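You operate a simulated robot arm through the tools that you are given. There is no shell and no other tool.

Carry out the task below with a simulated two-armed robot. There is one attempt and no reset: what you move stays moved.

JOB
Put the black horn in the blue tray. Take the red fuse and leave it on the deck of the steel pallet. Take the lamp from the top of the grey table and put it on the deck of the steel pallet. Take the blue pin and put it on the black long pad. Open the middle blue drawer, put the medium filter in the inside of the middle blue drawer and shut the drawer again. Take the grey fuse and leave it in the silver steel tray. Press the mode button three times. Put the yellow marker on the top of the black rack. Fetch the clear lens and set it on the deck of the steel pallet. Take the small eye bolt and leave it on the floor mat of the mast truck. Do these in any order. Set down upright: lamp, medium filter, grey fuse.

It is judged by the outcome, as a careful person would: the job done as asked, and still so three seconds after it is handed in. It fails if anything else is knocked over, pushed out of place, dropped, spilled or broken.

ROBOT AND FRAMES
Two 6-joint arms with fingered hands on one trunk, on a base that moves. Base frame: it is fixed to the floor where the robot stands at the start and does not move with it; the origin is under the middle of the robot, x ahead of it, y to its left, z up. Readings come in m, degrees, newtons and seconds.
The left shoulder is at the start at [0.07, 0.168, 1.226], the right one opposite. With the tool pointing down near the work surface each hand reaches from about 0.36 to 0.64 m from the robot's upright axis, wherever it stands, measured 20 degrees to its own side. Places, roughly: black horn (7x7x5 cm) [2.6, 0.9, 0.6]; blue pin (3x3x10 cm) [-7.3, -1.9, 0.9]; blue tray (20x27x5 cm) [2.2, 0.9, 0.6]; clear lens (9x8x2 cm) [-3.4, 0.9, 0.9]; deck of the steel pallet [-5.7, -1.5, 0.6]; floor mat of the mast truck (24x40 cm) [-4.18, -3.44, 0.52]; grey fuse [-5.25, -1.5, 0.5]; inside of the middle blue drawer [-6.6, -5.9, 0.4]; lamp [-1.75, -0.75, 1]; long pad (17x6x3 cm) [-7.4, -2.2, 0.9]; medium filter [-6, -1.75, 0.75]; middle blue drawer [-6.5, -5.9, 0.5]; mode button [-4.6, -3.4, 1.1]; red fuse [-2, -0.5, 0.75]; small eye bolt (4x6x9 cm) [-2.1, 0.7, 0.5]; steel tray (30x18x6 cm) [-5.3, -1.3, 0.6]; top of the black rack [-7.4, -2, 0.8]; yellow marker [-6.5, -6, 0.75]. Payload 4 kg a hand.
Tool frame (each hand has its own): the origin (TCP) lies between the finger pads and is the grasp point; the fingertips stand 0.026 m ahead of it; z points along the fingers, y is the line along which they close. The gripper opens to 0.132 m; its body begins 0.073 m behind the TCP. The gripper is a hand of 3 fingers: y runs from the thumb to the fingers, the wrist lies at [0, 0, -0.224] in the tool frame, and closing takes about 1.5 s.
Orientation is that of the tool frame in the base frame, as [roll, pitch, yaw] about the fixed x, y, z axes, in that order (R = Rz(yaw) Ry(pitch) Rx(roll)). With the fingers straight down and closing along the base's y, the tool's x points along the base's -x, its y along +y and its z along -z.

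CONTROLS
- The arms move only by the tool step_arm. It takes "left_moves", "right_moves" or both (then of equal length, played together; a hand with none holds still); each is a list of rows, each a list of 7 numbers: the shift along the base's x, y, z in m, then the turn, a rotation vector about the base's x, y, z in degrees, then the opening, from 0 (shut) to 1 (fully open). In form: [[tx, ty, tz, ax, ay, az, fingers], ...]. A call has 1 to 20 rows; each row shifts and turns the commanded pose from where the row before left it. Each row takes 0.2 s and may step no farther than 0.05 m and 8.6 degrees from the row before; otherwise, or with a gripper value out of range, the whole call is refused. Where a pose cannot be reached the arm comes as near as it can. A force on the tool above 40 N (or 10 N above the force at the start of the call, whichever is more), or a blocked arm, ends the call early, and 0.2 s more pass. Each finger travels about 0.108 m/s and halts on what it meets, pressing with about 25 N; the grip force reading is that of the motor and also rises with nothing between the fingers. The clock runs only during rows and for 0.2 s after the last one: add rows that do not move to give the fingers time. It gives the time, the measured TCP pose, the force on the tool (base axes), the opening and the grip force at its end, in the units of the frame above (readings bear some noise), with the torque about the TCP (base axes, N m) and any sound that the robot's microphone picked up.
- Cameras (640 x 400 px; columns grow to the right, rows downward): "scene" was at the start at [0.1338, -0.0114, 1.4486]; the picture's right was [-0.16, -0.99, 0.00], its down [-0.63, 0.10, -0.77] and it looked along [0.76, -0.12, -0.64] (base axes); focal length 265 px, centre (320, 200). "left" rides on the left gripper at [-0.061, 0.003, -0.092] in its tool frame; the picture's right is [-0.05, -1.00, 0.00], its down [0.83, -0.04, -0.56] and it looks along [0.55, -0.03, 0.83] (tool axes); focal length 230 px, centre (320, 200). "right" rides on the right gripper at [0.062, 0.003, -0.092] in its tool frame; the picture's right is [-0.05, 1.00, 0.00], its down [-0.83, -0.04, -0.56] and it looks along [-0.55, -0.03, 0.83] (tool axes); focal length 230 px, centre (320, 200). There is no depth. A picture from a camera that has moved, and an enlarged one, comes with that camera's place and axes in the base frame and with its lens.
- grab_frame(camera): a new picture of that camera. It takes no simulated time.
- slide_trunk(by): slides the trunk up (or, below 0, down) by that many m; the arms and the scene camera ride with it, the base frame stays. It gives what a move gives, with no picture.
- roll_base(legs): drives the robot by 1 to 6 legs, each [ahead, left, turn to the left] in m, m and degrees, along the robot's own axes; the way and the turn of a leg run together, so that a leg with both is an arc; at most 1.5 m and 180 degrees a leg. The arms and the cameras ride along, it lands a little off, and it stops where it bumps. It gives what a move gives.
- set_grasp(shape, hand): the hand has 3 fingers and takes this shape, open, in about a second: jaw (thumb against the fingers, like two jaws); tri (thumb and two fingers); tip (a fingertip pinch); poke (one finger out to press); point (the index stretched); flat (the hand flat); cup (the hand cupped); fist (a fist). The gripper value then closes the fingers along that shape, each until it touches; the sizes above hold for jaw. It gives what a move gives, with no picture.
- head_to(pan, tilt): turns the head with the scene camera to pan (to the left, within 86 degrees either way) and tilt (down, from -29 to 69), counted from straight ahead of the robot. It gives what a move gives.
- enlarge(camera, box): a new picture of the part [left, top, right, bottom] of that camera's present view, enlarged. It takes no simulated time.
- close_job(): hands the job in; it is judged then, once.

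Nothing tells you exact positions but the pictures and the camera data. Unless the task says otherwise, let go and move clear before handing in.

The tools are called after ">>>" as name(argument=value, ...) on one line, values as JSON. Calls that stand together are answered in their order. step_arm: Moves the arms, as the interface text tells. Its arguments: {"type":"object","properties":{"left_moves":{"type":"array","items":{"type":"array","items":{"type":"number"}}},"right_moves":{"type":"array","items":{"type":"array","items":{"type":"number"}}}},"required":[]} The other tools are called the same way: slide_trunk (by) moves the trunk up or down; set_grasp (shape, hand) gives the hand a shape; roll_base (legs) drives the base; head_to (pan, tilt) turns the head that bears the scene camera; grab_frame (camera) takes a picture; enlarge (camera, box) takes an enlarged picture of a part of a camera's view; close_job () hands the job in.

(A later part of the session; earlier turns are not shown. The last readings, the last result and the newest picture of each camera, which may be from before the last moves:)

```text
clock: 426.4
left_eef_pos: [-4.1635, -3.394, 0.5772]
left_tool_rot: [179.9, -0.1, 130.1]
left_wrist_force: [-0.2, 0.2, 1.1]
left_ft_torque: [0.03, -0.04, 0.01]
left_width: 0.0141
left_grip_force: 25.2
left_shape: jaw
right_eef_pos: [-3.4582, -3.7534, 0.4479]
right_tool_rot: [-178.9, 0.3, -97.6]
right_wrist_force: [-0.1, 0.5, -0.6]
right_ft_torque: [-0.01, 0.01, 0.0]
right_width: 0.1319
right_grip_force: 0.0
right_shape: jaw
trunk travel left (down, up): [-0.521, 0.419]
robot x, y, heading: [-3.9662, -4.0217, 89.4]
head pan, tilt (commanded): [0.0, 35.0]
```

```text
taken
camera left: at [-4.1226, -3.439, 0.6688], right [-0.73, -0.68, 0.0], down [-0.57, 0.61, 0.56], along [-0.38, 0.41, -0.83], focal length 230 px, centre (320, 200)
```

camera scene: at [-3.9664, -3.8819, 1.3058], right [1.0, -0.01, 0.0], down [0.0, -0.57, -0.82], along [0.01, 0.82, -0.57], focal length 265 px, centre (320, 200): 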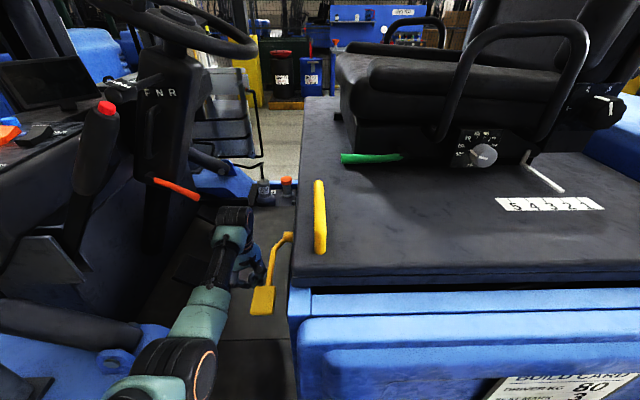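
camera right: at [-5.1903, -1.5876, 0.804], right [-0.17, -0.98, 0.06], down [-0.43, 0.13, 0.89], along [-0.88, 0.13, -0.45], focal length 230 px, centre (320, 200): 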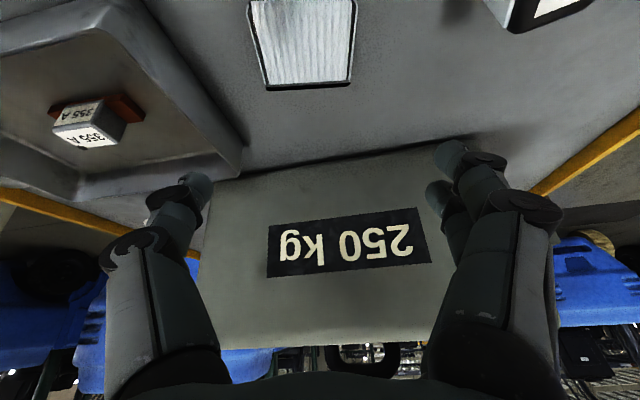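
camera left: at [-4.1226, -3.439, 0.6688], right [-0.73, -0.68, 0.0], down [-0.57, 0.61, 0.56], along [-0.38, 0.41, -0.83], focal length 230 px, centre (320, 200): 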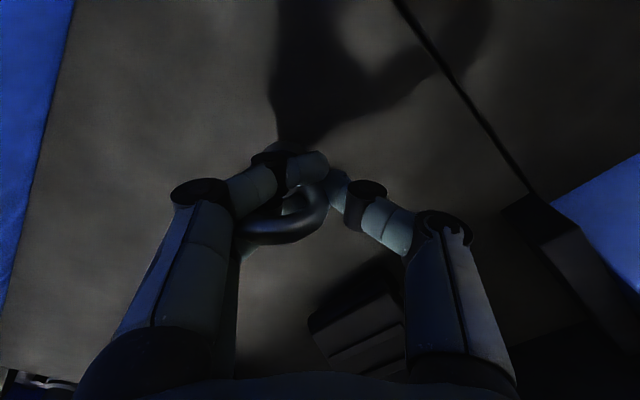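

The bolt touches the mat. Opening gradually and checking it stays standing.

>>> step_arm(left_moves=[[0, 0, -0.001, 0, 0, 0, 0], [0, 0, 0, 0, 0, 0, 0.2], [0, 0, 0, 0, 0, 0, 0.35], [0, 0, 0, 0, 0, 0, 0.5], [0, 0, 0, 0, 0, 0, 0.6], [0, 0, 0, 0, 0, 0, 0.6]])

>>> grab_frame(camera="left")

```text
clock: 427.8
left_eef_pos: [-4.1627, -3.3946, 0.5755]
left_tool_rot: [180.0, 0.0, 130.3]
left_wrist_force: [-0.4, -0.8, -2.5]
left_ft_torque: [-0.06, 0.1, 0.0]
left_width: 0.0784
left_grip_force: 0.0
left_shape: jaw
right_eef_pos: [-3.4578, -3.7541, 0.4477]
right_tool_rot: [-179.0, 0.4, -97.7]
right_wrist_force: [0.9, 0.4, 0.1]
right_ft_torque: [-0.01, -0.02, 0.0]
right_width: 0.1321
right_grip_force: 0.0
right_shape: jaw
trunk travel left (down, up): [-0.521, 0.419]
robot x, y, heading: [-3.9644, -4.0262, 89.6]
head pan, tilt (commanded): [0.0, 35.0]
```

```text
taken
camera left: at [-4.1229, -3.4399, 0.6677], right [-0.73, -0.68, 0.0], down [-0.57, 0.61, 0.56], along [-0.38, 0.41, -0.83], focal length 230 px, centre (320, 200)
```

left: 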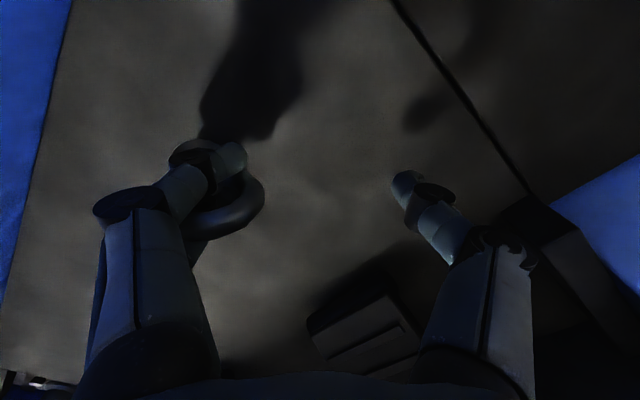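

The ring is wedged between the two fingers like the fuse was. I'll lower until its base bears on the mat, then change hand shape to separate the fingers.

>>> step_arm(left_moves=[[0, 0, -0.004, 0, 0, 0, 0.6], [0, 0, 0, 0, 0, 0, 0.6]])

>>> step_arm(left_moves=[[0, 0, -0.004, 0, 0, 0, 0.6], [0, 0, 0, 0, 0, 0, 0.6]])

```text
clock: 428.4
left_eef_pos: [-4.1635, -3.3937, 0.5715]
left_tool_rot: [179.9, 0.1, 130.3]
left_wrist_force: [-0.2, -0.3, -0.4]
left_ft_torque: [-0.02, 0.04, -0.01]
left_width: 0.0786
left_grip_force: 0.1
left_shape: jaw
right_eef_pos: [-3.4592, -3.7543, 0.4494]
right_tool_rot: [-179.0, 0.2, -97.7]
right_wrist_force: [-0.4, -0.4, 0.0]
right_ft_torque: [-0.02, -0.01, 0.01]
right_width: 0.132
right_grip_force: 0.0
right_shape: jaw
trunk travel left (down, up): [-0.521, 0.419]
robot x, y, heading: [-3.9704, -4.0243, 89.7]
head pan, tilt (commanded): [0.0, 35.0]
```

```text
clock: 429.0
left_eef_pos: [-4.1634, -3.3948, 0.5706]
left_tool_rot: [179.8, -0.2, 130.3]
left_wrist_force: [-2.4, -3.0, 10.6]
left_ft_torque: [0.34, -0.49, 0.02]
left_width: 0.0784
left_grip_force: 0.1
left_shape: jaw
right_eef_pos: [-3.4585, -3.7555, 0.4479]
right_tool_rot: [-179.0, 0.5, -97.7]
right_wrist_force: [0.4, 0.7, 0.5]
right_ft_torque: [0.02, -0.01, -0.02]
right_width: 0.132
right_grip_force: 0.1
right_shape: jaw
trunk travel left (down, up): [-0.521, 0.419]
robot x, y, heading: [-3.9655, -4.0253, 89.7]
head pan, tilt (commanded): [0.0, 35.0]
```

>>> step_arm(left_moves=[[0, 0, 0.003, 0, 0, 0, 0.6]])

>>> set_grasp(hand="left", shape="point")

>>> grab_frame(camera="left")

```text
clock: 429.4
left_eef_pos: [-4.1633, -3.3939, 0.5712]
left_tool_rot: [-180.0, -0.1, 130.1]
left_wrist_force: [-1.5, -1.2, 5.7]
left_ft_torque: [0.23, -0.25, 0.04]
left_width: 0.0783
left_grip_force: 0.1
left_shape: jaw
right_eef_pos: [-3.4576, -3.7549, 0.4482]
right_tool_rot: [-179.0, 0.3, -97.7]
right_wrist_force: [-0.6, -0.4, -0.4]
right_ft_torque: [0.0, -0.03, 0.01]
right_width: 0.1318
right_grip_force: 0.1
right_shape: jaw
trunk travel left (down, up): [-0.521, 0.419]
robot x, y, heading: [-3.9662, -4.0227, 89.8]
head pan, tilt (commanded): [0.0, 35.0]
```

```text
clock: 430.3
left_eef_pos: [-4.1632, -3.3942, 0.5705]
left_tool_rot: [180.0, 0.0, 130.2]
left_wrist_force: [-0.3, -0.5, 0.2]
left_ft_torque: [0.02, 0.0, -0.01]
left_width: 0.0
left_grip_force: 0.0
left_shape: point
right_eef_pos: [-3.4575, -3.7542, 0.4478]
right_tool_rot: [-178.9, 0.2, -97.7]
right_wrist_force: [-0.3, 0.1, 0.4]
right_ft_torque: [0.0, 0.0, 0.01]
right_width: 0.1319
right_grip_force: 0.0
right_shape: jaw
trunk travel left (down, up): [-0.521, 0.419]
robot x, y, heading: [-3.9675, -4.0246, 89.9]
head pan, tilt (commanded): [0.0, 35.0]
```

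```text
taken
camera left: at [-4.1227, -3.4387, 0.6634], right [-0.73, -0.68, 0.0], down [-0.57, 0.61, 0.56], along [-0.38, 0.41, -0.83], focal length 230 px, centre (320, 200)
```

left: 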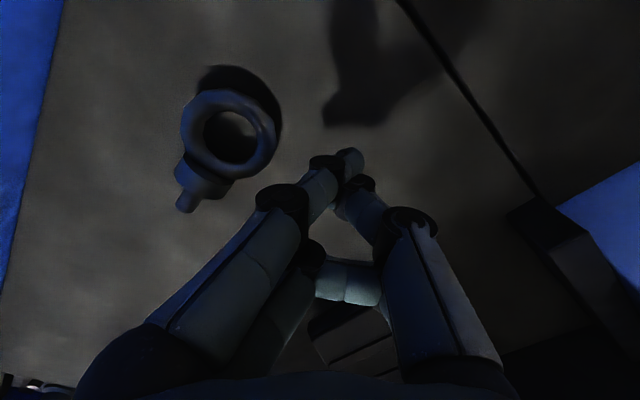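

The bolt is released and lying on the mat. Lifting the hand straight up and checking.

>>> step_arm(left_moves=[[0, 0, 0.02, 0, 0, 0, 0], [0, 0, 0.03, 0, 0, 0, 0], [0, 0, 0.03, 0, 0, 0, 0], [0, 0, 0.02, 0, 0, 0, 0]])

>>> grab_frame(camera="left")

```text
clock: 431.3
left_eef_pos: [-4.1621, -3.3926, 0.6718]
left_tool_rot: [-179.9, -0.1, 130.2]
left_wrist_force: [-0.2, 0.1, 0.3]
left_ft_torque: [-0.01, 0.03, -0.04]
left_width: 0.0
left_grip_force: 0.0
left_shape: point
right_eef_pos: [-3.4584, -3.7539, 0.4478]
right_tool_rot: [-179.0, 0.3, -97.7]
right_wrist_force: [0.2, -0.2, -0.2]
right_ft_torque: [-0.03, 0.0, 0.05]
right_width: 0.1318
right_grip_force: 0.0
right_shape: jaw
trunk travel left (down, up): [-0.521, 0.419]
robot x, y, heading: [-3.9662, -4.0222, 90.0]
head pan, tilt (commanded): [0.0, 35.0]
```

```text
taken
camera left: at [-4.1218, -3.4387, 0.7638], right [-0.73, -0.68, 0.0], down [-0.57, 0.61, 0.56], along [-0.38, 0.41, -0.83], focal length 230 px, centre (320, 200)
```

left: 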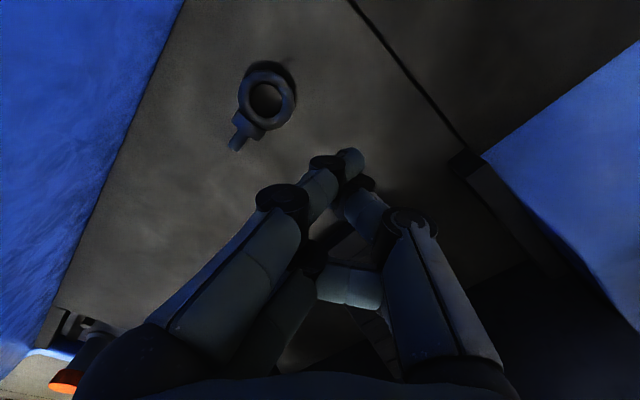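

The eye bolt lies on the floor mat. Now I'll back out and prepare to press the blue MODE button (triangulated at about (−4.555, −3.373, 1.14)), avoiding the yellow grab handle and steering wheel.

>>> roll_base(legs=[[-0.6, 0.0, 0.0]])

>>> set_grasp(hand="left", shape="jaw")

>>> slide_trunk(by=0.4)

>>> grab_frame(camera="scene")

```text
clock: 434.7
left_eef_pos: [-4.1694, -3.9933, 0.6706]
left_tool_rot: [-180.0, 0.0, 130.6]
left_wrist_force: [-0.1, 0.4, 0.9]
left_ft_torque: [-0.02, 0.02, -0.02]
left_width: 0.0002
left_grip_force: 0.1
left_shape: point
right_eef_pos: [-3.4609, -4.3487, 0.4478]
right_tool_rot: [-179.0, 0.4, -97.1]
right_wrist_force: [-0.1, -0.2, 0.2]
right_ft_torque: [0.02, 0.0, -0.02]
right_width: 0.132
right_grip_force: 0.0
right_shape: jaw
trunk travel left (down, up): [-0.521, 0.419]
robot x, y, heading: [-3.9679, -4.6224, 90.1]
head pan, tilt (commanded): [0.0, 35.0]
```

```text
clock: 435.6
left_eef_pos: [-4.1696, -3.9942, 0.6717]
left_tool_rot: [-179.9, -0.2, 130.6]
left_wrist_force: [-0.2, -0.2, -0.3]
left_ft_torque: [0.0, 0.0, 0.01]
left_width: 0.0948
left_grip_force: 0.0
left_shape: jaw
right_eef_pos: [-3.461, -4.3486, 0.4482]
right_tool_rot: [-179.1, 0.3, -97.1]
right_wrist_force: [0.2, -0.7, 0.3]
right_ft_torque: [-0.01, 0.04, 0.01]
right_width: 0.1318
right_grip_force: 0.1
right_shape: jaw
trunk travel left (down, up): [-0.521, 0.419]
robot x, y, heading: [-3.9682, -4.617, 90.2]
head pan, tilt (commanded): [0.0, 35.0]
```

```text
clock: 439.4
left_eef_pos: [-4.1689, -3.9936, 1.0714]
left_tool_rot: [180.0, -0.1, 130.6]
left_wrist_force: [0.6, 0.3, 1.3]
left_ft_torque: [-0.02, -0.02, 0.03]
left_width: 0.095
left_grip_force: 0.0
left_shape: jaw
right_eef_pos: [-3.462, -4.3482, 0.8483]
right_tool_rot: [-179.0, 0.3, -97.3]
right_wrist_force: [0.1, 0.1, -0.6]
right_ft_torque: [-0.01, 0.02, -0.02]
right_width: 0.1318
right_grip_force: 0.0
right_shape: jaw
trunk travel left (down, up): [-0.921, 0.019]
robot x, y, heading: [-3.9684, -4.6216, 90.2]
head pan, tilt (commanded): [0.0, 35.0]
```

```text
taken
camera scene: at [-3.9689, -4.4804, 1.7057], right [1.0, 0.0, 0.0], down [0.0, -0.57, -0.82], along [0.0, 0.82, -0.57], focal length 265 px, centre (320, 200)
```

scene: 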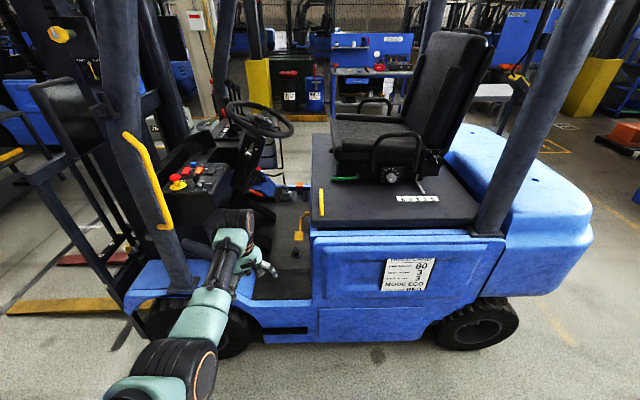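

>>> enlarge(camera="scene", box=[140, 120, 320, 300])

```text
2.22 times, centred on (230, 210) of scene
camera zoom: at [-3.9689, -4.4804, 1.7057], right [1.0, 0.0, 0.0], down [0.0, -0.57, -0.82], along [0.0, 0.82, -0.57], focal length 590 px, centre (520, 178)
```

zoom: 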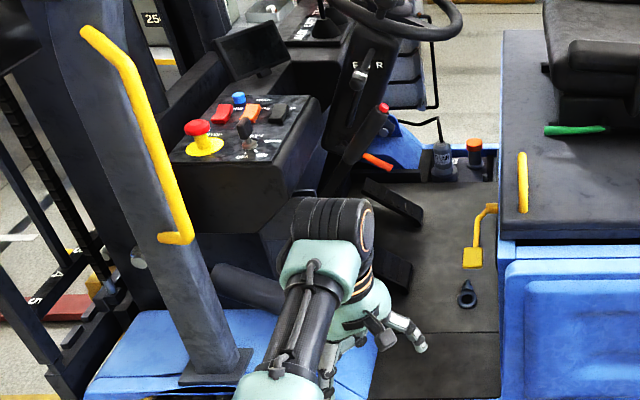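

>>> step_arm(left_moves=[[-0.027, -0.03, -0.02, 0, 0, 0, 1], [-0.027, -0.03, -0.02, 0, 0, 0, 1], [-0.027, -0.03, -0.02, 0, 0, 0, 1], [-0.027, -0.03, -0.02, 0, 0, 0, 1], [-0.027, -0.03, -0.02, 0, 0, 0, 1], [-0.027, -0.03, -0.02, 0, 0, 0, 1], [-0.027, -0.03, -0.02, 0, 0, 0, 1], [-0.027, -0.03, -0.02, 0, 0, 0, 1], [-0.027, -0.03, -0.02, 0, 0, 0, 1], [-0.027, -0.03, -0.02, 0, 0, 0, 1], [-0.027, -0.03, -0.02, 0, 0, 0, 1], [0, 0, 0, 0, 0, 0, 1]], right_moves=[[-0.028, 0.027, 0.021, 0, 0, 0, 1], [-0.028, 0.027, 0.021, 0, 0, 0, 1], [-0.028, 0.027, 0.021, 0, 0, 0, 1], [-0.028, 0.027, 0.021, 0, 0, 0, 1], [-0.028, 0.027, 0.021, 0, 0, 0, 1], [-0.028, 0.027, 0.021, 0, 0, 0, 1], [-0.028, 0.027, 0.021, 0, 0, 0, 1], [-0.028, 0.027, 0.021, 0, 0, 0, 1], [-0.028, 0.027, 0.021, 0, 0, 0, 1], [-0.028, 0.027, 0.021, 0, 0, 0, 1], [-0.028, 0.027, 0.021, 0, 0, 0, 1], [-0.028, 0.027, 0.021, 0, 0, 0, 1]])

>>> set_grasp(hand="right", shape="poke")

>>> grab_frame(camera="right")

>>> grab_frame(camera="scene")

```text
clock: 442.0
left_eef_pos: [-4.466, -4.3216, 0.8498]
left_tool_rot: [180.0, 0.0, 130.6]
left_wrist_force: [0.8, 0.7, 0.5]
left_ft_torque: [-0.03, 0.01, -0.03]
left_width: 0.0949
left_grip_force: 0.0
left_shape: jaw
right_eef_pos: [-3.8019, -4.0273, 1.0973]
right_tool_rot: [-178.9, 0.2, -97.2]
right_wrist_force: [-1.0, 0.1, -0.8]
right_ft_torque: [-0.02, 0.01, 0.01]
right_width: 0.1318
right_grip_force: 0.1
right_shape: jaw
trunk travel left (down, up): [-0.921, 0.019]
robot x, y, heading: [-3.9684, -4.6203, 90.1]
head pan, tilt (commanded): [0.0, 35.0]
```

```text
clock: 442.9
left_eef_pos: [-4.4653, -4.3234, 0.8509]
left_tool_rot: [180.0, -0.1, 130.5]
left_wrist_force: [-0.6, 0.3, 0.2]
left_ft_torque: [0.01, 0.0, -0.02]
left_width: 0.095
left_grip_force: 0.0
left_shape: jaw
right_eef_pos: [-3.8002, -4.0286, 1.0978]
right_tool_rot: [-179.0, 0.4, -97.2]
right_wrist_force: [0.4, -0.2, 0.5]
right_ft_torque: [0.01, -0.05, -0.03]
right_width: 0.0
right_grip_force: 0.1
right_shape: poke
trunk travel left (down, up): [-0.921, 0.019]
robot x, y, heading: [-3.9649, -4.6191, 90.0]
head pan, tilt (commanded): [0.0, 35.0]
```

```text
taken
camera right: at [-3.8119, -4.089, 1.1899], right [-0.98, 0.18, -0.02], down [0.14, 0.82, 0.56], along [0.11, 0.55, -0.83], focal length 230 px, centre (320, 200)
```

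right: 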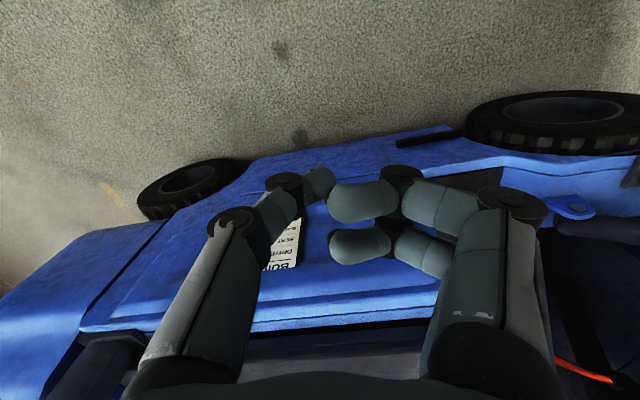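

```text
taken
camera scene: at [-3.9687, -4.4809, 1.7058], right [1.0, 0.0, 0.0], down [0.0, -0.57, -0.82], along [0.0, 0.82, -0.57], focal length 265 px, centre (320, 200)
```

scene: 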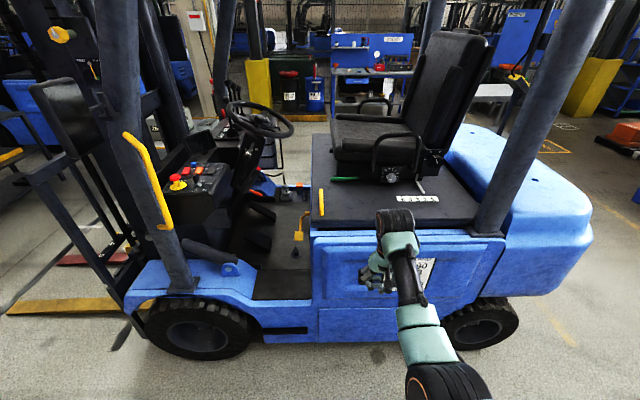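

>>> set_grasp(hand="right", shape="point")

>>> grab_frame(camera="right")

>>> step_arm(right_moves=[[0, 0, 0, 0, 0, 0, 1], [0, 0, 0, 0, 0, 0, 1], [0, 0, 0, 0, 0, 0, 1], [0, 0, 0, 0, 0, 0, 1]])

>>> grab_frame(camera="right")

```text
clock: 443.8
left_eef_pos: [-4.4647, -4.3217, 0.8501]
left_tool_rot: [-180.0, 0.0, 130.6]
left_wrist_force: [0.0, 0.7, 1.1]
left_ft_torque: [0.02, 0.02, -0.03]
left_width: 0.0953
left_grip_force: 0.1
left_shape: jaw
right_eef_pos: [-3.8001, -4.0275, 1.0976]
right_tool_rot: [-179.0, 0.3, -97.2]
right_wrist_force: [0.1, -0.6, -0.5]
right_ft_torque: [0.0, 0.03, -0.03]
right_width: 0.0
right_grip_force: 0.0
right_shape: point
trunk travel left (down, up): [-0.921, 0.019]
robot x, y, heading: [-3.9647, -4.6231, 90.1]
head pan, tilt (commanded): [0.0, 35.0]
```

```text
taken
camera right: at [-3.8122, -4.0887, 1.1898], right [-0.98, 0.18, -0.02], down [0.14, 0.82, 0.56], along [0.11, 0.55, -0.83], focal length 230 px, centre (320, 200)
```

right: 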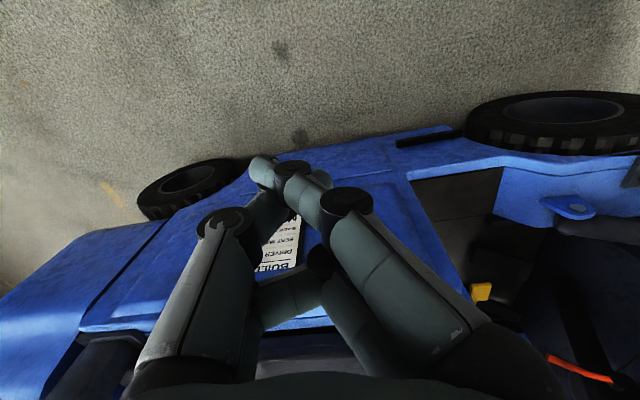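

```text
clock: 444.8
left_eef_pos: [-4.4664, -4.3224, 0.8515]
left_tool_rot: [-179.9, 0.0, 130.7]
left_wrist_force: [0.6, -0.9, 0.4]
left_ft_torque: [-0.02, 0.02, 0.0]
left_width: 0.095
left_grip_force: 0.2
left_shape: jaw
right_eef_pos: [-3.8004, -4.0279, 1.0991]
right_tool_rot: [-179.0, 0.3, -97.1]
right_wrist_force: [0.2, 0.1, -0.1]
right_ft_torque: [-0.01, 0.02, -0.01]
right_width: 0.0001
right_grip_force: 0.0
right_shape: point
trunk travel left (down, up): [-0.921, 0.019]
robot x, y, heading: [-3.9663, -4.6205, 90.3]
head pan, tilt (commanded): [0.0, 35.0]
```

```text
taken
camera right: at [-3.8123, -4.0886, 1.19], right [-0.98, 0.18, -0.02], down [0.14, 0.82, 0.56], along [0.11, 0.55, -0.83], focal length 230 px, centre (320, 200)
```

right: 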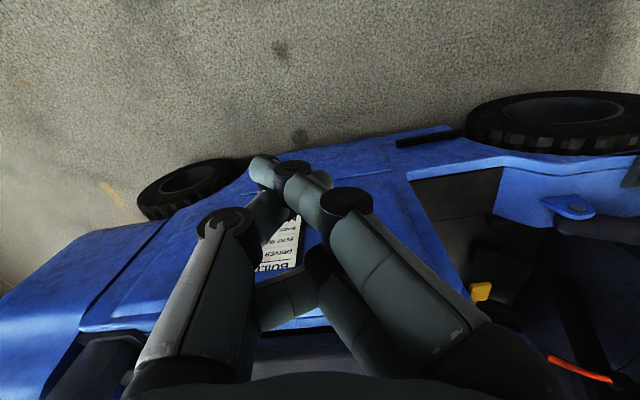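

>>> enlarge(camera="right", box=[190, 130, 410, 280])

>>> enlarge(camera="scene", box=[340, 200, 460, 310])

```text
2.67 times, centred on (300, 205) of right
camera zoom: at [-3.8123, -4.0886, 1.19], right [-0.98, 0.18, -0.02], down [0.14, 0.82, 0.56], along [0.11, 0.55, -0.83], focal length 614 px, centre (373, 187)
```

zoom: 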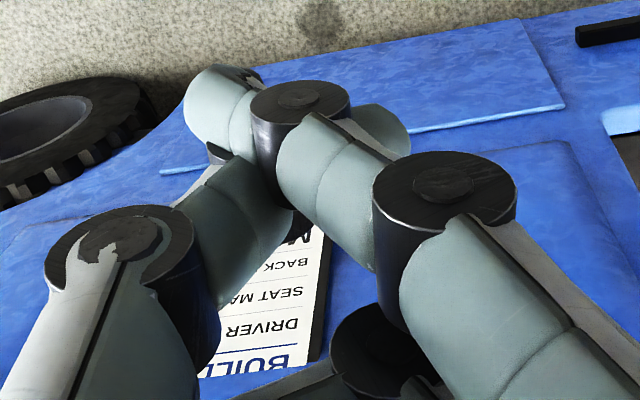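

```text
3.64 times, centred on (400, 255) of scene
camera zoom: at [-3.9691, -4.4805, 1.7057], right [1.0, 0.0, 0.0], down [0.0, -0.57, -0.82], along [0.0, 0.82, -0.57], focal length 965 px, centre (29, 0)
```

zoom: 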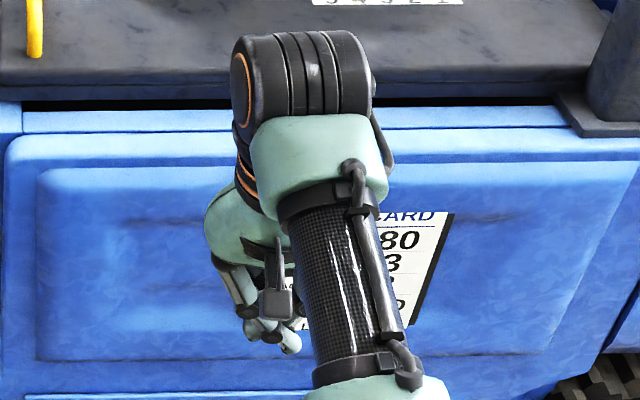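

>>> set_grasp(hand="right", shape="poke")

>>> enlarge(camera="right", box=[190, 130, 450, 300])

>>> enlarge(camera="scene", box=[340, 220, 420, 310])

```text
clock: 445.7
left_eef_pos: [-4.4637, -4.3227, 0.8511]
left_tool_rot: [180.0, 0.0, 130.6]
left_wrist_force: [-0.3, 0.4, -1.7]
left_ft_torque: [-0.01, 0.01, 0.05]
left_width: 0.0954
left_grip_force: 0.1
left_shape: jaw
right_eef_pos: [-3.8003, -4.0271, 1.0967]
right_tool_rot: [-179.0, 0.3, -97.1]
right_wrist_force: [0.4, 0.0, -1.2]
right_ft_torque: [-0.02, 0.0, 0.01]
right_width: 0.0
right_grip_force: 0.0
right_shape: poke
trunk travel left (down, up): [-0.921, 0.019]
robot x, y, heading: [-3.9676, -4.6195, 90.1]
head pan, tilt (commanded): [0.0, 35.0]
```

```text
2.35 times, centred on (320, 215) of right
camera zoom: at [-3.8123, -4.0886, 1.1899], right [-0.98, 0.18, -0.02], down [0.14, 0.82, 0.56], along [0.11, 0.55, -0.83], focal length 541 px, centre (320, 165)
```

zoom: 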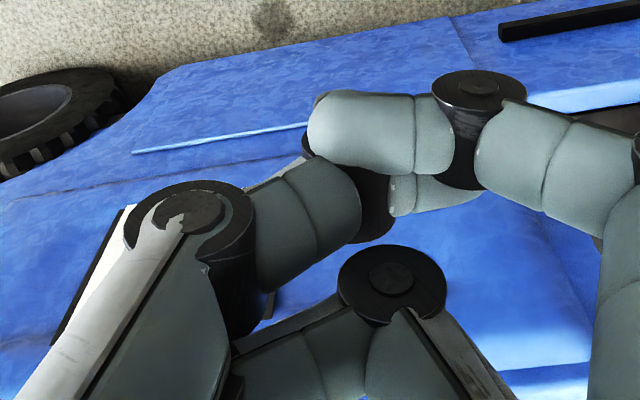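

```text
4.44 times, centred on (380, 265) of scene
camera zoom: at [-3.9691, -4.4804, 1.7057], right [1.0, 0.0, 0.0], down [0.0, -0.57, -0.82], along [0.0, 0.82, -0.57], focal length 1179 px, centre (53, -89)
```

zoom: 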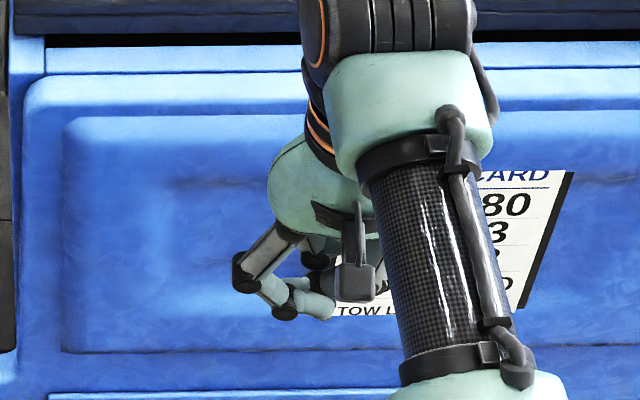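

>>> step_arm(right_moves=[[0, 0, 0, 0, 0, 0, 1], [0, 0, 0, 0, 0, 0, 1], [0, 0, 0, 0, 0, 0, 1], [0, 0, 0, 0, 0, 0, 1], [0, 0, 0, 0, 0, 0, 1]])

>>> enlarge(camera="right", box=[190, 130, 450, 300])

>>> enlarge(camera="scene", box=[340, 220, 420, 310])

```text
clock: 446.9
left_eef_pos: [-4.465, -4.3225, 0.8514]
left_tool_rot: [180.0, 0.0, 130.6]
left_wrist_force: [1.0, 0.7, -0.5]
left_ft_torque: [-0.05, 0.01, 0.0]
left_width: 0.095
left_grip_force: 0.1
left_shape: jaw
right_eef_pos: [-3.7996, -4.0273, 1.0978]
right_tool_rot: [-178.9, 0.3, -97.2]
right_wrist_force: [0.4, -0.6, -0.5]
right_ft_torque: [0.01, -0.04, 0.02]
right_width: 0.0
right_grip_force: 0.1
right_shape: poke
trunk travel left (down, up): [-0.921, 0.019]
robot x, y, heading: [-3.9692, -4.6171, 90.2]
head pan, tilt (commanded): [0.0, 35.0]
```

```text
2.35 times, centred on (320, 215) of right
camera zoom: at [-3.8123, -4.0886, 1.19], right [-0.98, 0.18, -0.02], down [0.14, 0.82, 0.56], along [0.11, 0.55, -0.83], focal length 541 px, centre (320, 165)
```

zoom: 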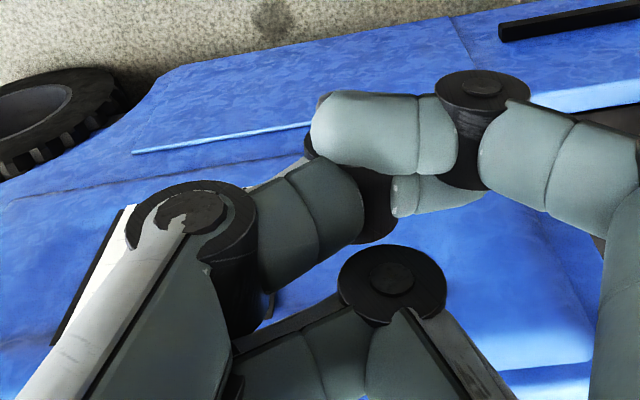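

```text
4.44 times, centred on (380, 265) of scene
camera zoom: at [-3.9691, -4.4805, 1.7057], right [1.0, 0.0, 0.0], down [0.0, -0.57, -0.82], along [0.0, 0.82, -0.57], focal length 1179 px, centre (53, -89)
```

zoom: 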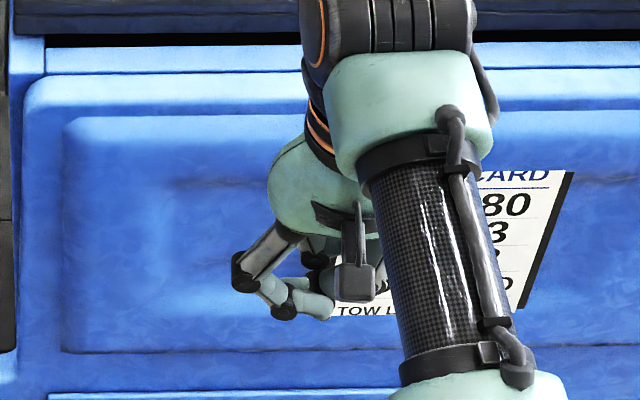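

Closed jaw fingers make a good pointed "beak", better than the poke shape. I'll close the right hand, tilt it ~40° forward and raise it, then line up from the south-east.

>>> set_grasp(hand="right", shape="jaw")

>>> step_arm(right_moves=[[0, 0.02, 0.034, 6.7, 0, 1.2, 0.8], [0, 0.024, 0.034, 6.7, 0, 1.2, 0.4], [0, 0.024, 0.034, 6.7, 0, 1.2, 0], [0, 0.024, 0.034, 6.7, 0, 1.2, 0], [0, 0.024, 0.034, 6.7, 0, 1.2, 0], [0, 0.024, 0.034, 6.7, 0, 1.2, 0], [0, 0, 0, 0, 0, 0, 0], [0, 0, 0, 0, 0, 0, 0]])

>>> roll_base(legs=[[0.03, 0.376, 0.0], [0.0, 0.0, 18.0]])

>>> grab_frame(camera="right")

>>> grab_frame(camera="scene")

```text
clock: 447.8
left_eef_pos: [-4.466, -4.3223, 0.8509]
left_tool_rot: [180.0, 0.0, 130.6]
left_wrist_force: [0.4, 1.1, 0.2]
left_ft_torque: [-0.02, 0.02, 0.03]
left_width: 0.0951
left_grip_force: 0.0
left_shape: jaw
right_eef_pos: [-3.8006, -4.0278, 1.0987]
right_tool_rot: [-179.0, 0.3, -97.2]
right_wrist_force: [0.2, -0.4, -0.4]
right_ft_torque: [-0.03, -0.01, -0.02]
right_width: 0.0951
right_grip_force: 0.1
right_shape: jaw
trunk travel left (down, up): [-0.921, 0.019]
robot x, y, heading: [-3.9674, -4.6176, 90.1]
head pan, tilt (commanded): [0.0, 35.0]
```

```text
clock: 449.6
left_eef_pos: [-4.4656, -4.324, 0.8511]
left_tool_rot: [180.0, -0.1, 130.7]
left_wrist_force: [-0.3, 0.2, -0.1]
left_ft_torque: [0.01, 0.0, 0.0]
left_width: 0.095
left_grip_force: 0.0
left_shape: jaw
right_eef_pos: [-3.7966, -3.8832, 1.3051]
right_tool_rot: [177.9, 40.3, -90.8]
right_wrist_force: [0.1, -0.2, -0.1]
right_ft_torque: [-0.01, 0.03, 0.01]
right_width: 0.0
right_grip_force: 24.7
right_shape: jaw
trunk travel left (down, up): [-0.921, 0.019]
robot x, y, heading: [-3.9722, -4.6212, 90.3]
head pan, tilt (commanded): [0.0, 35.0]
```

```text
clock: 453.0
left_eef_pos: [-4.9055, -4.464, 0.8505]
left_tool_rot: [-180.0, -0.1, 149.0]
left_wrist_force: [0.5, -0.1, -0.5]
left_ft_torque: [0.0, -0.01, -0.01]
left_width: 0.0948
left_grip_force: 0.1
left_shape: jaw
right_eef_pos: [-4.4093, -3.8372, 1.3051]
right_tool_rot: [178.0, 40.4, -72.5]
right_wrist_force: [1.5, 0.4, 0.5]
right_ft_torque: [-0.03, 0.01, 0.01]
right_width: 0.0
right_grip_force: 24.5
right_shape: jaw
trunk travel left (down, up): [-0.921, 0.019]
robot x, y, heading: [-4.3428, -4.59, 108.7]
head pan, tilt (commanded): [0.0, 35.0]
```

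```text
taken
camera right: at [-4.3762, -3.939, 1.3353], right [-0.96, -0.28, 0.06], down [-0.02, 0.28, 0.96], along [-0.29, 0.92, -0.28], focal length 230 px, centre (320, 200)
```

right: 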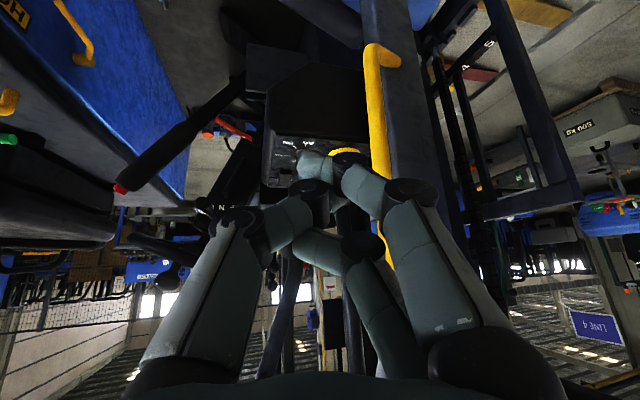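

```text
taken
camera scene: at [-4.3848, -4.4575, 1.7057], right [0.95, 0.32, 0.0], down [0.18, -0.54, -0.82], along [-0.26, 0.78, -0.57], focal length 265 px, centre (320, 200)
```

scene: 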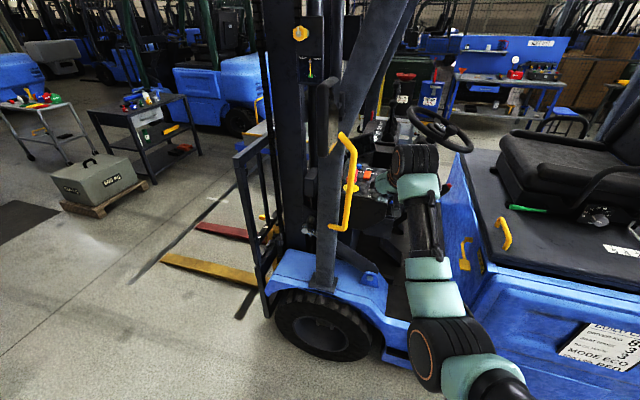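

>>> enlarge(camera="right", box=[230, 40, 430, 200])

>>> enlarge(camera="scene", box=[290, 100, 490, 260])

```text
2.50 times, centred on (330, 120) of right
camera zoom: at [-4.3762, -3.939, 1.3353], right [-0.96, -0.28, 0.06], down [-0.02, 0.28, 0.96], along [-0.29, 0.92, -0.28], focal length 575 px, centre (295, 400)
```

zoom: 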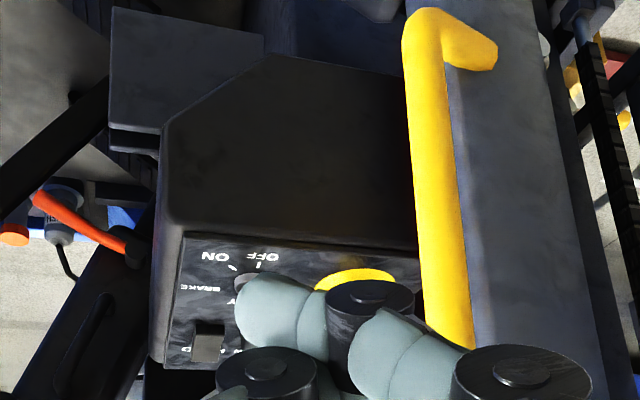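

```text
2.50 times, centred on (390, 180) of scene
camera zoom: at [-4.3848, -4.4575, 1.7057], right [0.95, 0.32, 0.0], down [0.18, -0.54, -0.82], along [-0.26, 0.78, -0.57], focal length 663 px, centre (145, 250)
```

zoom: 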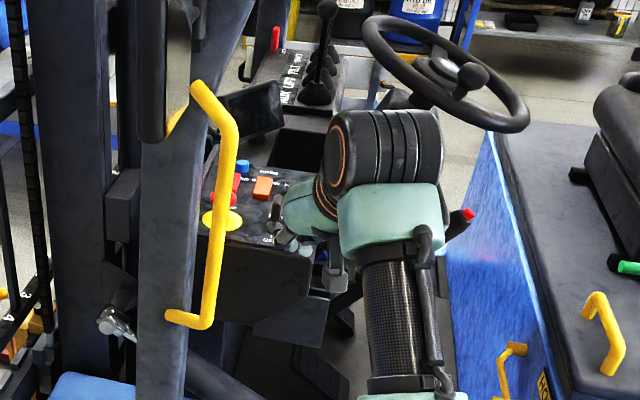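

The blue MODE button is confirmed at about (−4.557, −3.373, top ≈1.143). I'll use a slightly steeper hand so its camera clears the e-stop and key, pass the handle with a small offset to the east, then line up above the button.

>>> step_arm(right_moves=[[0.008, -0.023, -0.003, -7.1, -2.4, 0, 0], [0.008, -0.023, -0.003, -7.1, -2.4, 0, 0]])

>>> roll_base(legs=[[0.02, -0.04, 0.0], [0.33, 0.0, 0.0]])

>>> grab_frame(camera="right")

>>> grab_frame(camera="scene")

```text
clock: 453.6
left_eef_pos: [-4.9053, -4.4649, 0.8511]
left_tool_rot: [-180.0, 0.0, 149.0]
left_wrist_force: [-0.4, 0.2, -0.1]
left_ft_torque: [0.0, 0.03, -0.02]
left_width: 0.0951
left_grip_force: 0.1
left_shape: jaw
right_eef_pos: [-4.3909, -3.8848, 1.2991]
right_tool_rot: [178.3, 25.3, -72.3]
right_wrist_force: [-0.6, 0.2, 0.4]
right_ft_torque: [0.01, -0.04, 0.01]
right_width: 0.0
right_grip_force: 24.8
right_shape: jaw
trunk travel left (down, up): [-0.921, 0.019]
robot x, y, heading: [-4.3431, -4.5889, 108.3]
head pan, tilt (commanded): [0.0, 35.0]
```

```text
clock: 456.3
left_eef_pos: [-4.9788, -4.126, 0.8504]
left_tool_rot: [180.0, -0.1, 149.3]
left_wrist_force: [-0.3, 0.8, -0.1]
left_ft_torque: [0.01, -0.03, 0.01]
left_width: 0.0949
left_grip_force: 0.1
left_shape: jaw
right_eef_pos: [-4.4679, -3.5426, 1.3023]
right_tool_rot: [178.4, 25.4, -71.9]
right_wrist_force: [0.1, -0.2, -0.2]
right_ft_torque: [0.0, 0.04, 0.0]
right_width: 0.0
right_grip_force: 25.0
right_shape: jaw
trunk travel left (down, up): [-0.921, 0.019]
robot x, y, heading: [-4.4152, -4.2471, 109.0]
head pan, tilt (commanded): [0.0, 35.0]
```

```text
taken
camera right: at [-4.4374, -3.6334, 1.3578], right [-0.96, -0.28, 0.05], down [-0.1, 0.5, 0.86], along [-0.26, 0.82, -0.51], focal length 230 px, centre (320, 200)
```

right: 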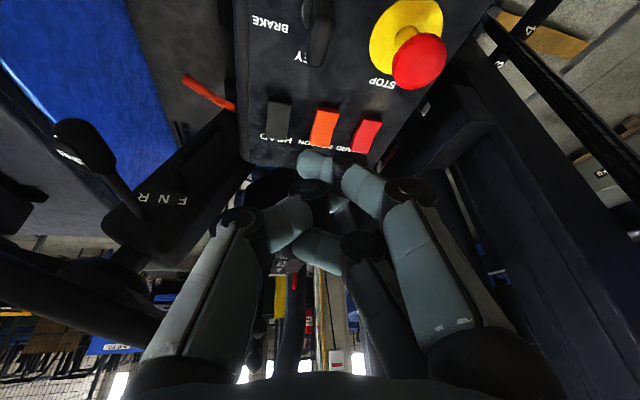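

```text
taken
camera scene: at [-4.4572, -4.1172, 1.7061], right [0.95, 0.32, 0.0], down [0.18, -0.54, -0.82], along [-0.26, 0.78, -0.57], focal length 265 px, centre (320, 200)
```

scene: 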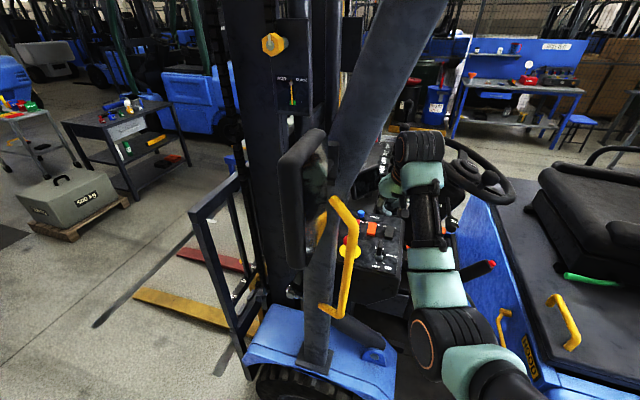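

>>> roll_base(legs=[[0.165, 0.025, 0.0]])

>>> grab_frame(camera="right")

>>> enlarge(camera="scene", box=[300, 100, 500, 300])

```text
clock: 457.7
left_eef_pos: [-5.0545, -3.9755, 0.8521]
left_tool_rot: [179.9, -0.2, 149.3]
left_wrist_force: [0.2, 0.8, -0.8]
left_ft_torque: [0.02, 0.0, 0.0]
left_width: 0.0948
left_grip_force: 0.1
left_shape: jaw
right_eef_pos: [-4.5421, -3.3942, 1.3021]
right_tool_rot: [178.3, 25.6, -72.0]
right_wrist_force: [0.5, -0.6, 0.1]
right_ft_torque: [0.01, 0.03, 0.0]
right_width: 0.0002
right_grip_force: 24.7
right_shape: jaw
trunk travel left (down, up): [-0.921, 0.019]
robot x, y, heading: [-4.4888, -4.0981, 108.7]
head pan, tilt (commanded): [0.0, 35.0]
```

```text
taken
camera right: at [-4.5124, -3.4852, 1.3583], right [-0.96, -0.28, 0.05], down [-0.1, 0.5, 0.86], along [-0.26, 0.82, -0.51], focal length 230 px, centre (320, 200)
```

right: 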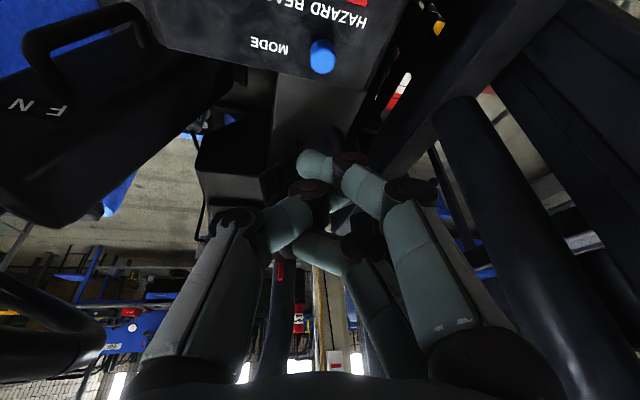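

```text
2.00 times, centred on (400, 200) of scene
camera zoom: at [-4.5326, -3.9692, 1.7062], right [0.95, 0.32, 0.0], down [0.18, -0.54, -0.82], along [-0.26, 0.78, -0.57], focal length 531 px, centre (160, 200)
```

zoom: 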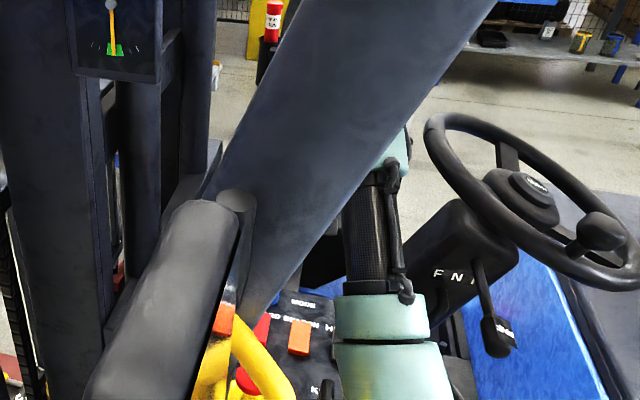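

The MODE button is now in view exactly ahead of the fingertips. Descending toward it.

>>> step_arm(right_moves=[[-0.004, 0.002, -0.02, 0, 0, 0, 0], [-0.003, 0.002, -0.02, 0, 0, 0, 0], [-0.003, 0.001, -0.02, 0, 0, 0, 0], [0, 0, -0.02, 0, 0, 0, 0], [0, 0, -0.015, 0, 0, 0, 0], [0, 0, 0, 0, 0, 0, 0]])

>>> grab_frame(camera="right")

```text
clock: 459.1
left_eef_pos: [-5.0557, -3.9735, 0.851]
left_tool_rot: [-180.0, 0.0, 149.3]
left_wrist_force: [-0.2, 0.1, -0.3]
left_ft_torque: [0.02, 0.02, 0.02]
left_width: 0.0951
left_grip_force: 0.0
left_shape: jaw
right_eef_pos: [-4.5504, -3.3863, 1.2016]
right_tool_rot: [178.3, 25.4, -72.0]
right_wrist_force: [-0.4, 0.1, 0.9]
right_ft_torque: [0.0, 0.01, -0.02]
right_width: 0.0002
right_grip_force: 25.1
right_shape: jaw
trunk travel left (down, up): [-0.921, 0.019]
robot x, y, heading: [-4.4885, -4.0972, 108.6]
head pan, tilt (commanded): [0.0, 35.0]
```

```text
taken
camera right: at [-4.5211, -3.4766, 1.2592], right [-0.96, -0.28, 0.05], down [-0.1, 0.51, 0.86], along [-0.26, 0.82, -0.51], focal length 230 px, centre (320, 200)
```

right: 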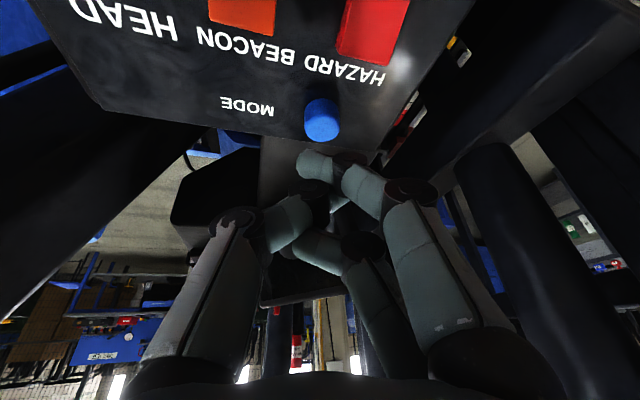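

>>> step_arm(right_moves=[[-0.001, -0.002, -0.008, 0, 0, 0, 0], [-0.001, -0.002, -0.008, 0, 0, 0, 0], [0, 0, -0.006, 0, 0, 0, 0], [0, 0, 0, 0, 0, 0, 0]])

>>> grab_frame(camera="right")

```text
clock: 460.1
left_eef_pos: [-5.0548, -3.9743, 0.8496]
left_tool_rot: [180.0, 0.0, 149.3]
left_wrist_force: [-0.9, -0.4, -0.3]
left_ft_torque: [0.0, 0.01, 0.0]
left_width: 0.0951
left_grip_force: 0.1
left_shape: jaw
right_eef_pos: [-4.5551, -3.39, 1.1814]
right_tool_rot: [178.5, 25.4, -72.0]
right_wrist_force: [-0.1, -0.4, -0.8]
right_ft_torque: [0.01, -0.01, 0.01]
right_width: 0.0001
right_grip_force: 25.1
right_shape: jaw
trunk travel left (down, up): [-0.921, 0.019]
robot x, y, heading: [-4.4903, -4.102, 108.7]
head pan, tilt (commanded): [0.0, 35.0]
```

```text
taken
camera right: at [-4.5251, -3.4816, 1.2381], right [-0.96, -0.28, 0.05], down [-0.1, 0.51, 0.86], along [-0.26, 0.82, -0.51], focal length 230 px, centre (320, 200)
```

right: 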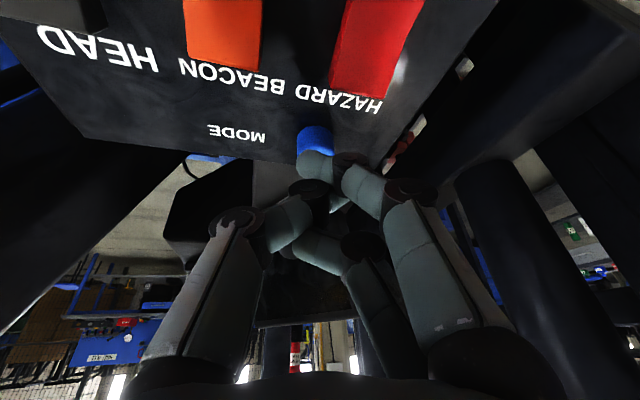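

>>> step_arm(right_moves=[[0, 0, -0.004, 0, 0, 0, 0], [0, 0, -0.003, 0, 0, 0, 0]])

>>> step_arm(right_moves=[[0, 0, -0.003, 0, 0, 0, 0], [0, 0, -0.003, 0, 0, 0, 0]])

>>> grab_frame(camera="right")

```text
clock: 460.7
left_eef_pos: [-5.0557, -3.9752, 0.8514]
left_tool_rot: [179.9, 0.1, 149.3]
left_wrist_force: [-0.5, -0.2, 0.6]
left_ft_torque: [-0.01, 0.03, 0.02]
left_width: 0.0948
left_grip_force: 0.1
left_shape: jaw
right_eef_pos: [-4.5571, -3.3916, 1.1745]
right_tool_rot: [178.4, 25.4, -71.9]
right_wrist_force: [0.3, 0.1, -0.7]
right_ft_torque: [-0.01, 0.02, 0.0]
right_width: 0.0
right_grip_force: 25.1
right_shape: jaw
trunk travel left (down, up): [-0.921, 0.019]
robot x, y, heading: [-4.4892, -4.0943, 108.6]
head pan, tilt (commanded): [0.0, 35.0]
```

```text
clock: 461.3
left_eef_pos: [-5.0547, -3.9747, 0.8501]
left_tool_rot: [-179.9, 0.0, 149.3]
left_wrist_force: [0.2, 0.4, 0.6]
left_ft_torque: [0.02, -0.01, 0.0]
left_width: 0.095
left_grip_force: 0.1
left_shape: jaw
right_eef_pos: [-4.5554, -3.3907, 1.1692]
right_tool_rot: [178.3, 25.4, -72.0]
right_wrist_force: [-0.1, -0.5, 0.4]
right_ft_torque: [-0.03, 0.03, -0.02]
right_width: 0.0
right_grip_force: 24.9
right_shape: jaw
trunk travel left (down, up): [-0.921, 0.019]
robot x, y, heading: [-4.4867, -4.0995, 109.0]
head pan, tilt (commanded): [0.0, 35.0]
```

```text
taken
camera right: at [-4.5256, -3.4815, 1.2266], right [-0.96, -0.28, 0.05], down [-0.1, 0.51, 0.86], along [-0.26, 0.82, -0.51], focal length 230 px, centre (320, 200)
```

right: 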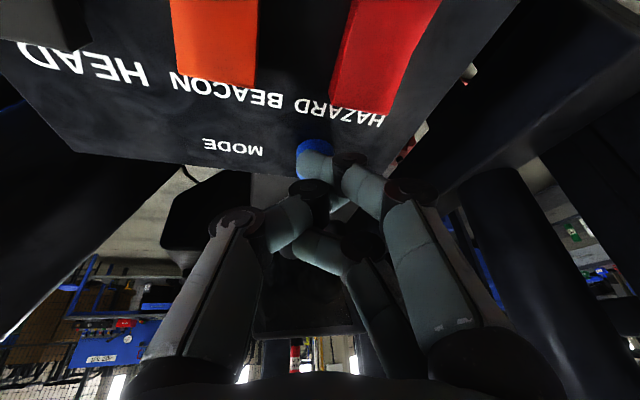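

>>> step_arm(right_moves=[[0, 0, -0.003, 0, 0, 0, 0], [0, 0, 0, 0, 0, 0, 0]])

>>> step_arm(right_moves=[[0, 0, -0.003, 0, 0, 0, 0], [0, 0, 0, 0, 0, 0, 0]])

>>> step_arm(right_moves=[[0, 0, -0.003, 0, 0, 0, 0], [0, 0, 0, 0, 0, 0, 0]])

```text
clock: 461.9
left_eef_pos: [-5.0561, -3.9745, 0.8507]
left_tool_rot: [-180.0, 0.0, 149.2]
left_wrist_force: [-0.6, 0.1, 0.0]
left_ft_torque: [-0.03, 0.0, 0.01]
left_width: 0.0949
left_grip_force: 0.1
left_shape: jaw
right_eef_pos: [-4.5546, -3.3906, 1.1666]
right_tool_rot: [178.4, 25.3, -72.0]
right_wrist_force: [-0.7, 0.4, 0.7]
right_ft_torque: [-0.06, -0.02, -0.02]
right_width: 0.0001
right_grip_force: 25.5
right_shape: jaw
trunk travel left (down, up): [-0.921, 0.019]
robot x, y, heading: [-4.4889, -4.0988, 108.6]
head pan, tilt (commanded): [0.0, 35.0]
```

```text
clock: 462.5
left_eef_pos: [-5.0553, -3.9733, 0.8507]
left_tool_rot: [-179.9, 0.0, 149.4]
left_wrist_force: [0.0, 0.9, 0.4]
left_ft_torque: [0.01, 0.02, 0.0]
left_width: 0.0951
left_grip_force: 0.2
left_shape: jaw
right_eef_pos: [-4.5564, -3.3907, 1.1627]
right_tool_rot: [178.4, 25.3, -72.0]
right_wrist_force: [-0.1, -1.0, 1.0]
right_ft_torque: [0.03, -0.03, -0.01]
right_width: 0.0
right_grip_force: 24.9
right_shape: jaw
trunk travel left (down, up): [-0.921, 0.019]
robot x, y, heading: [-4.4891, -4.0985, 108.6]
head pan, tilt (commanded): [0.0, 35.0]
```

```text
clock: 463.1
left_eef_pos: [-5.0542, -3.974, 0.8509]
left_tool_rot: [-179.9, 0.1, 149.3]
left_wrist_force: [-0.3, -0.1, -1.2]
left_ft_torque: [0.02, 0.0, -0.01]
left_width: 0.095
left_grip_force: 0.1
left_shape: jaw
right_eef_pos: [-4.5548, -3.3912, 1.162]
right_tool_rot: [178.4, 25.4, -72.0]
right_wrist_force: [-0.4, 0.0, 1.6]
right_ft_torque: [-0.01, -0.01, -0.04]
right_width: 0.0
right_grip_force: 25.4
right_shape: jaw
trunk travel left (down, up): [-0.921, 0.019]
robot x, y, heading: [-4.4873, -4.1004, 108.9]
head pan, tilt (commanded): [0.0, 35.0]
```

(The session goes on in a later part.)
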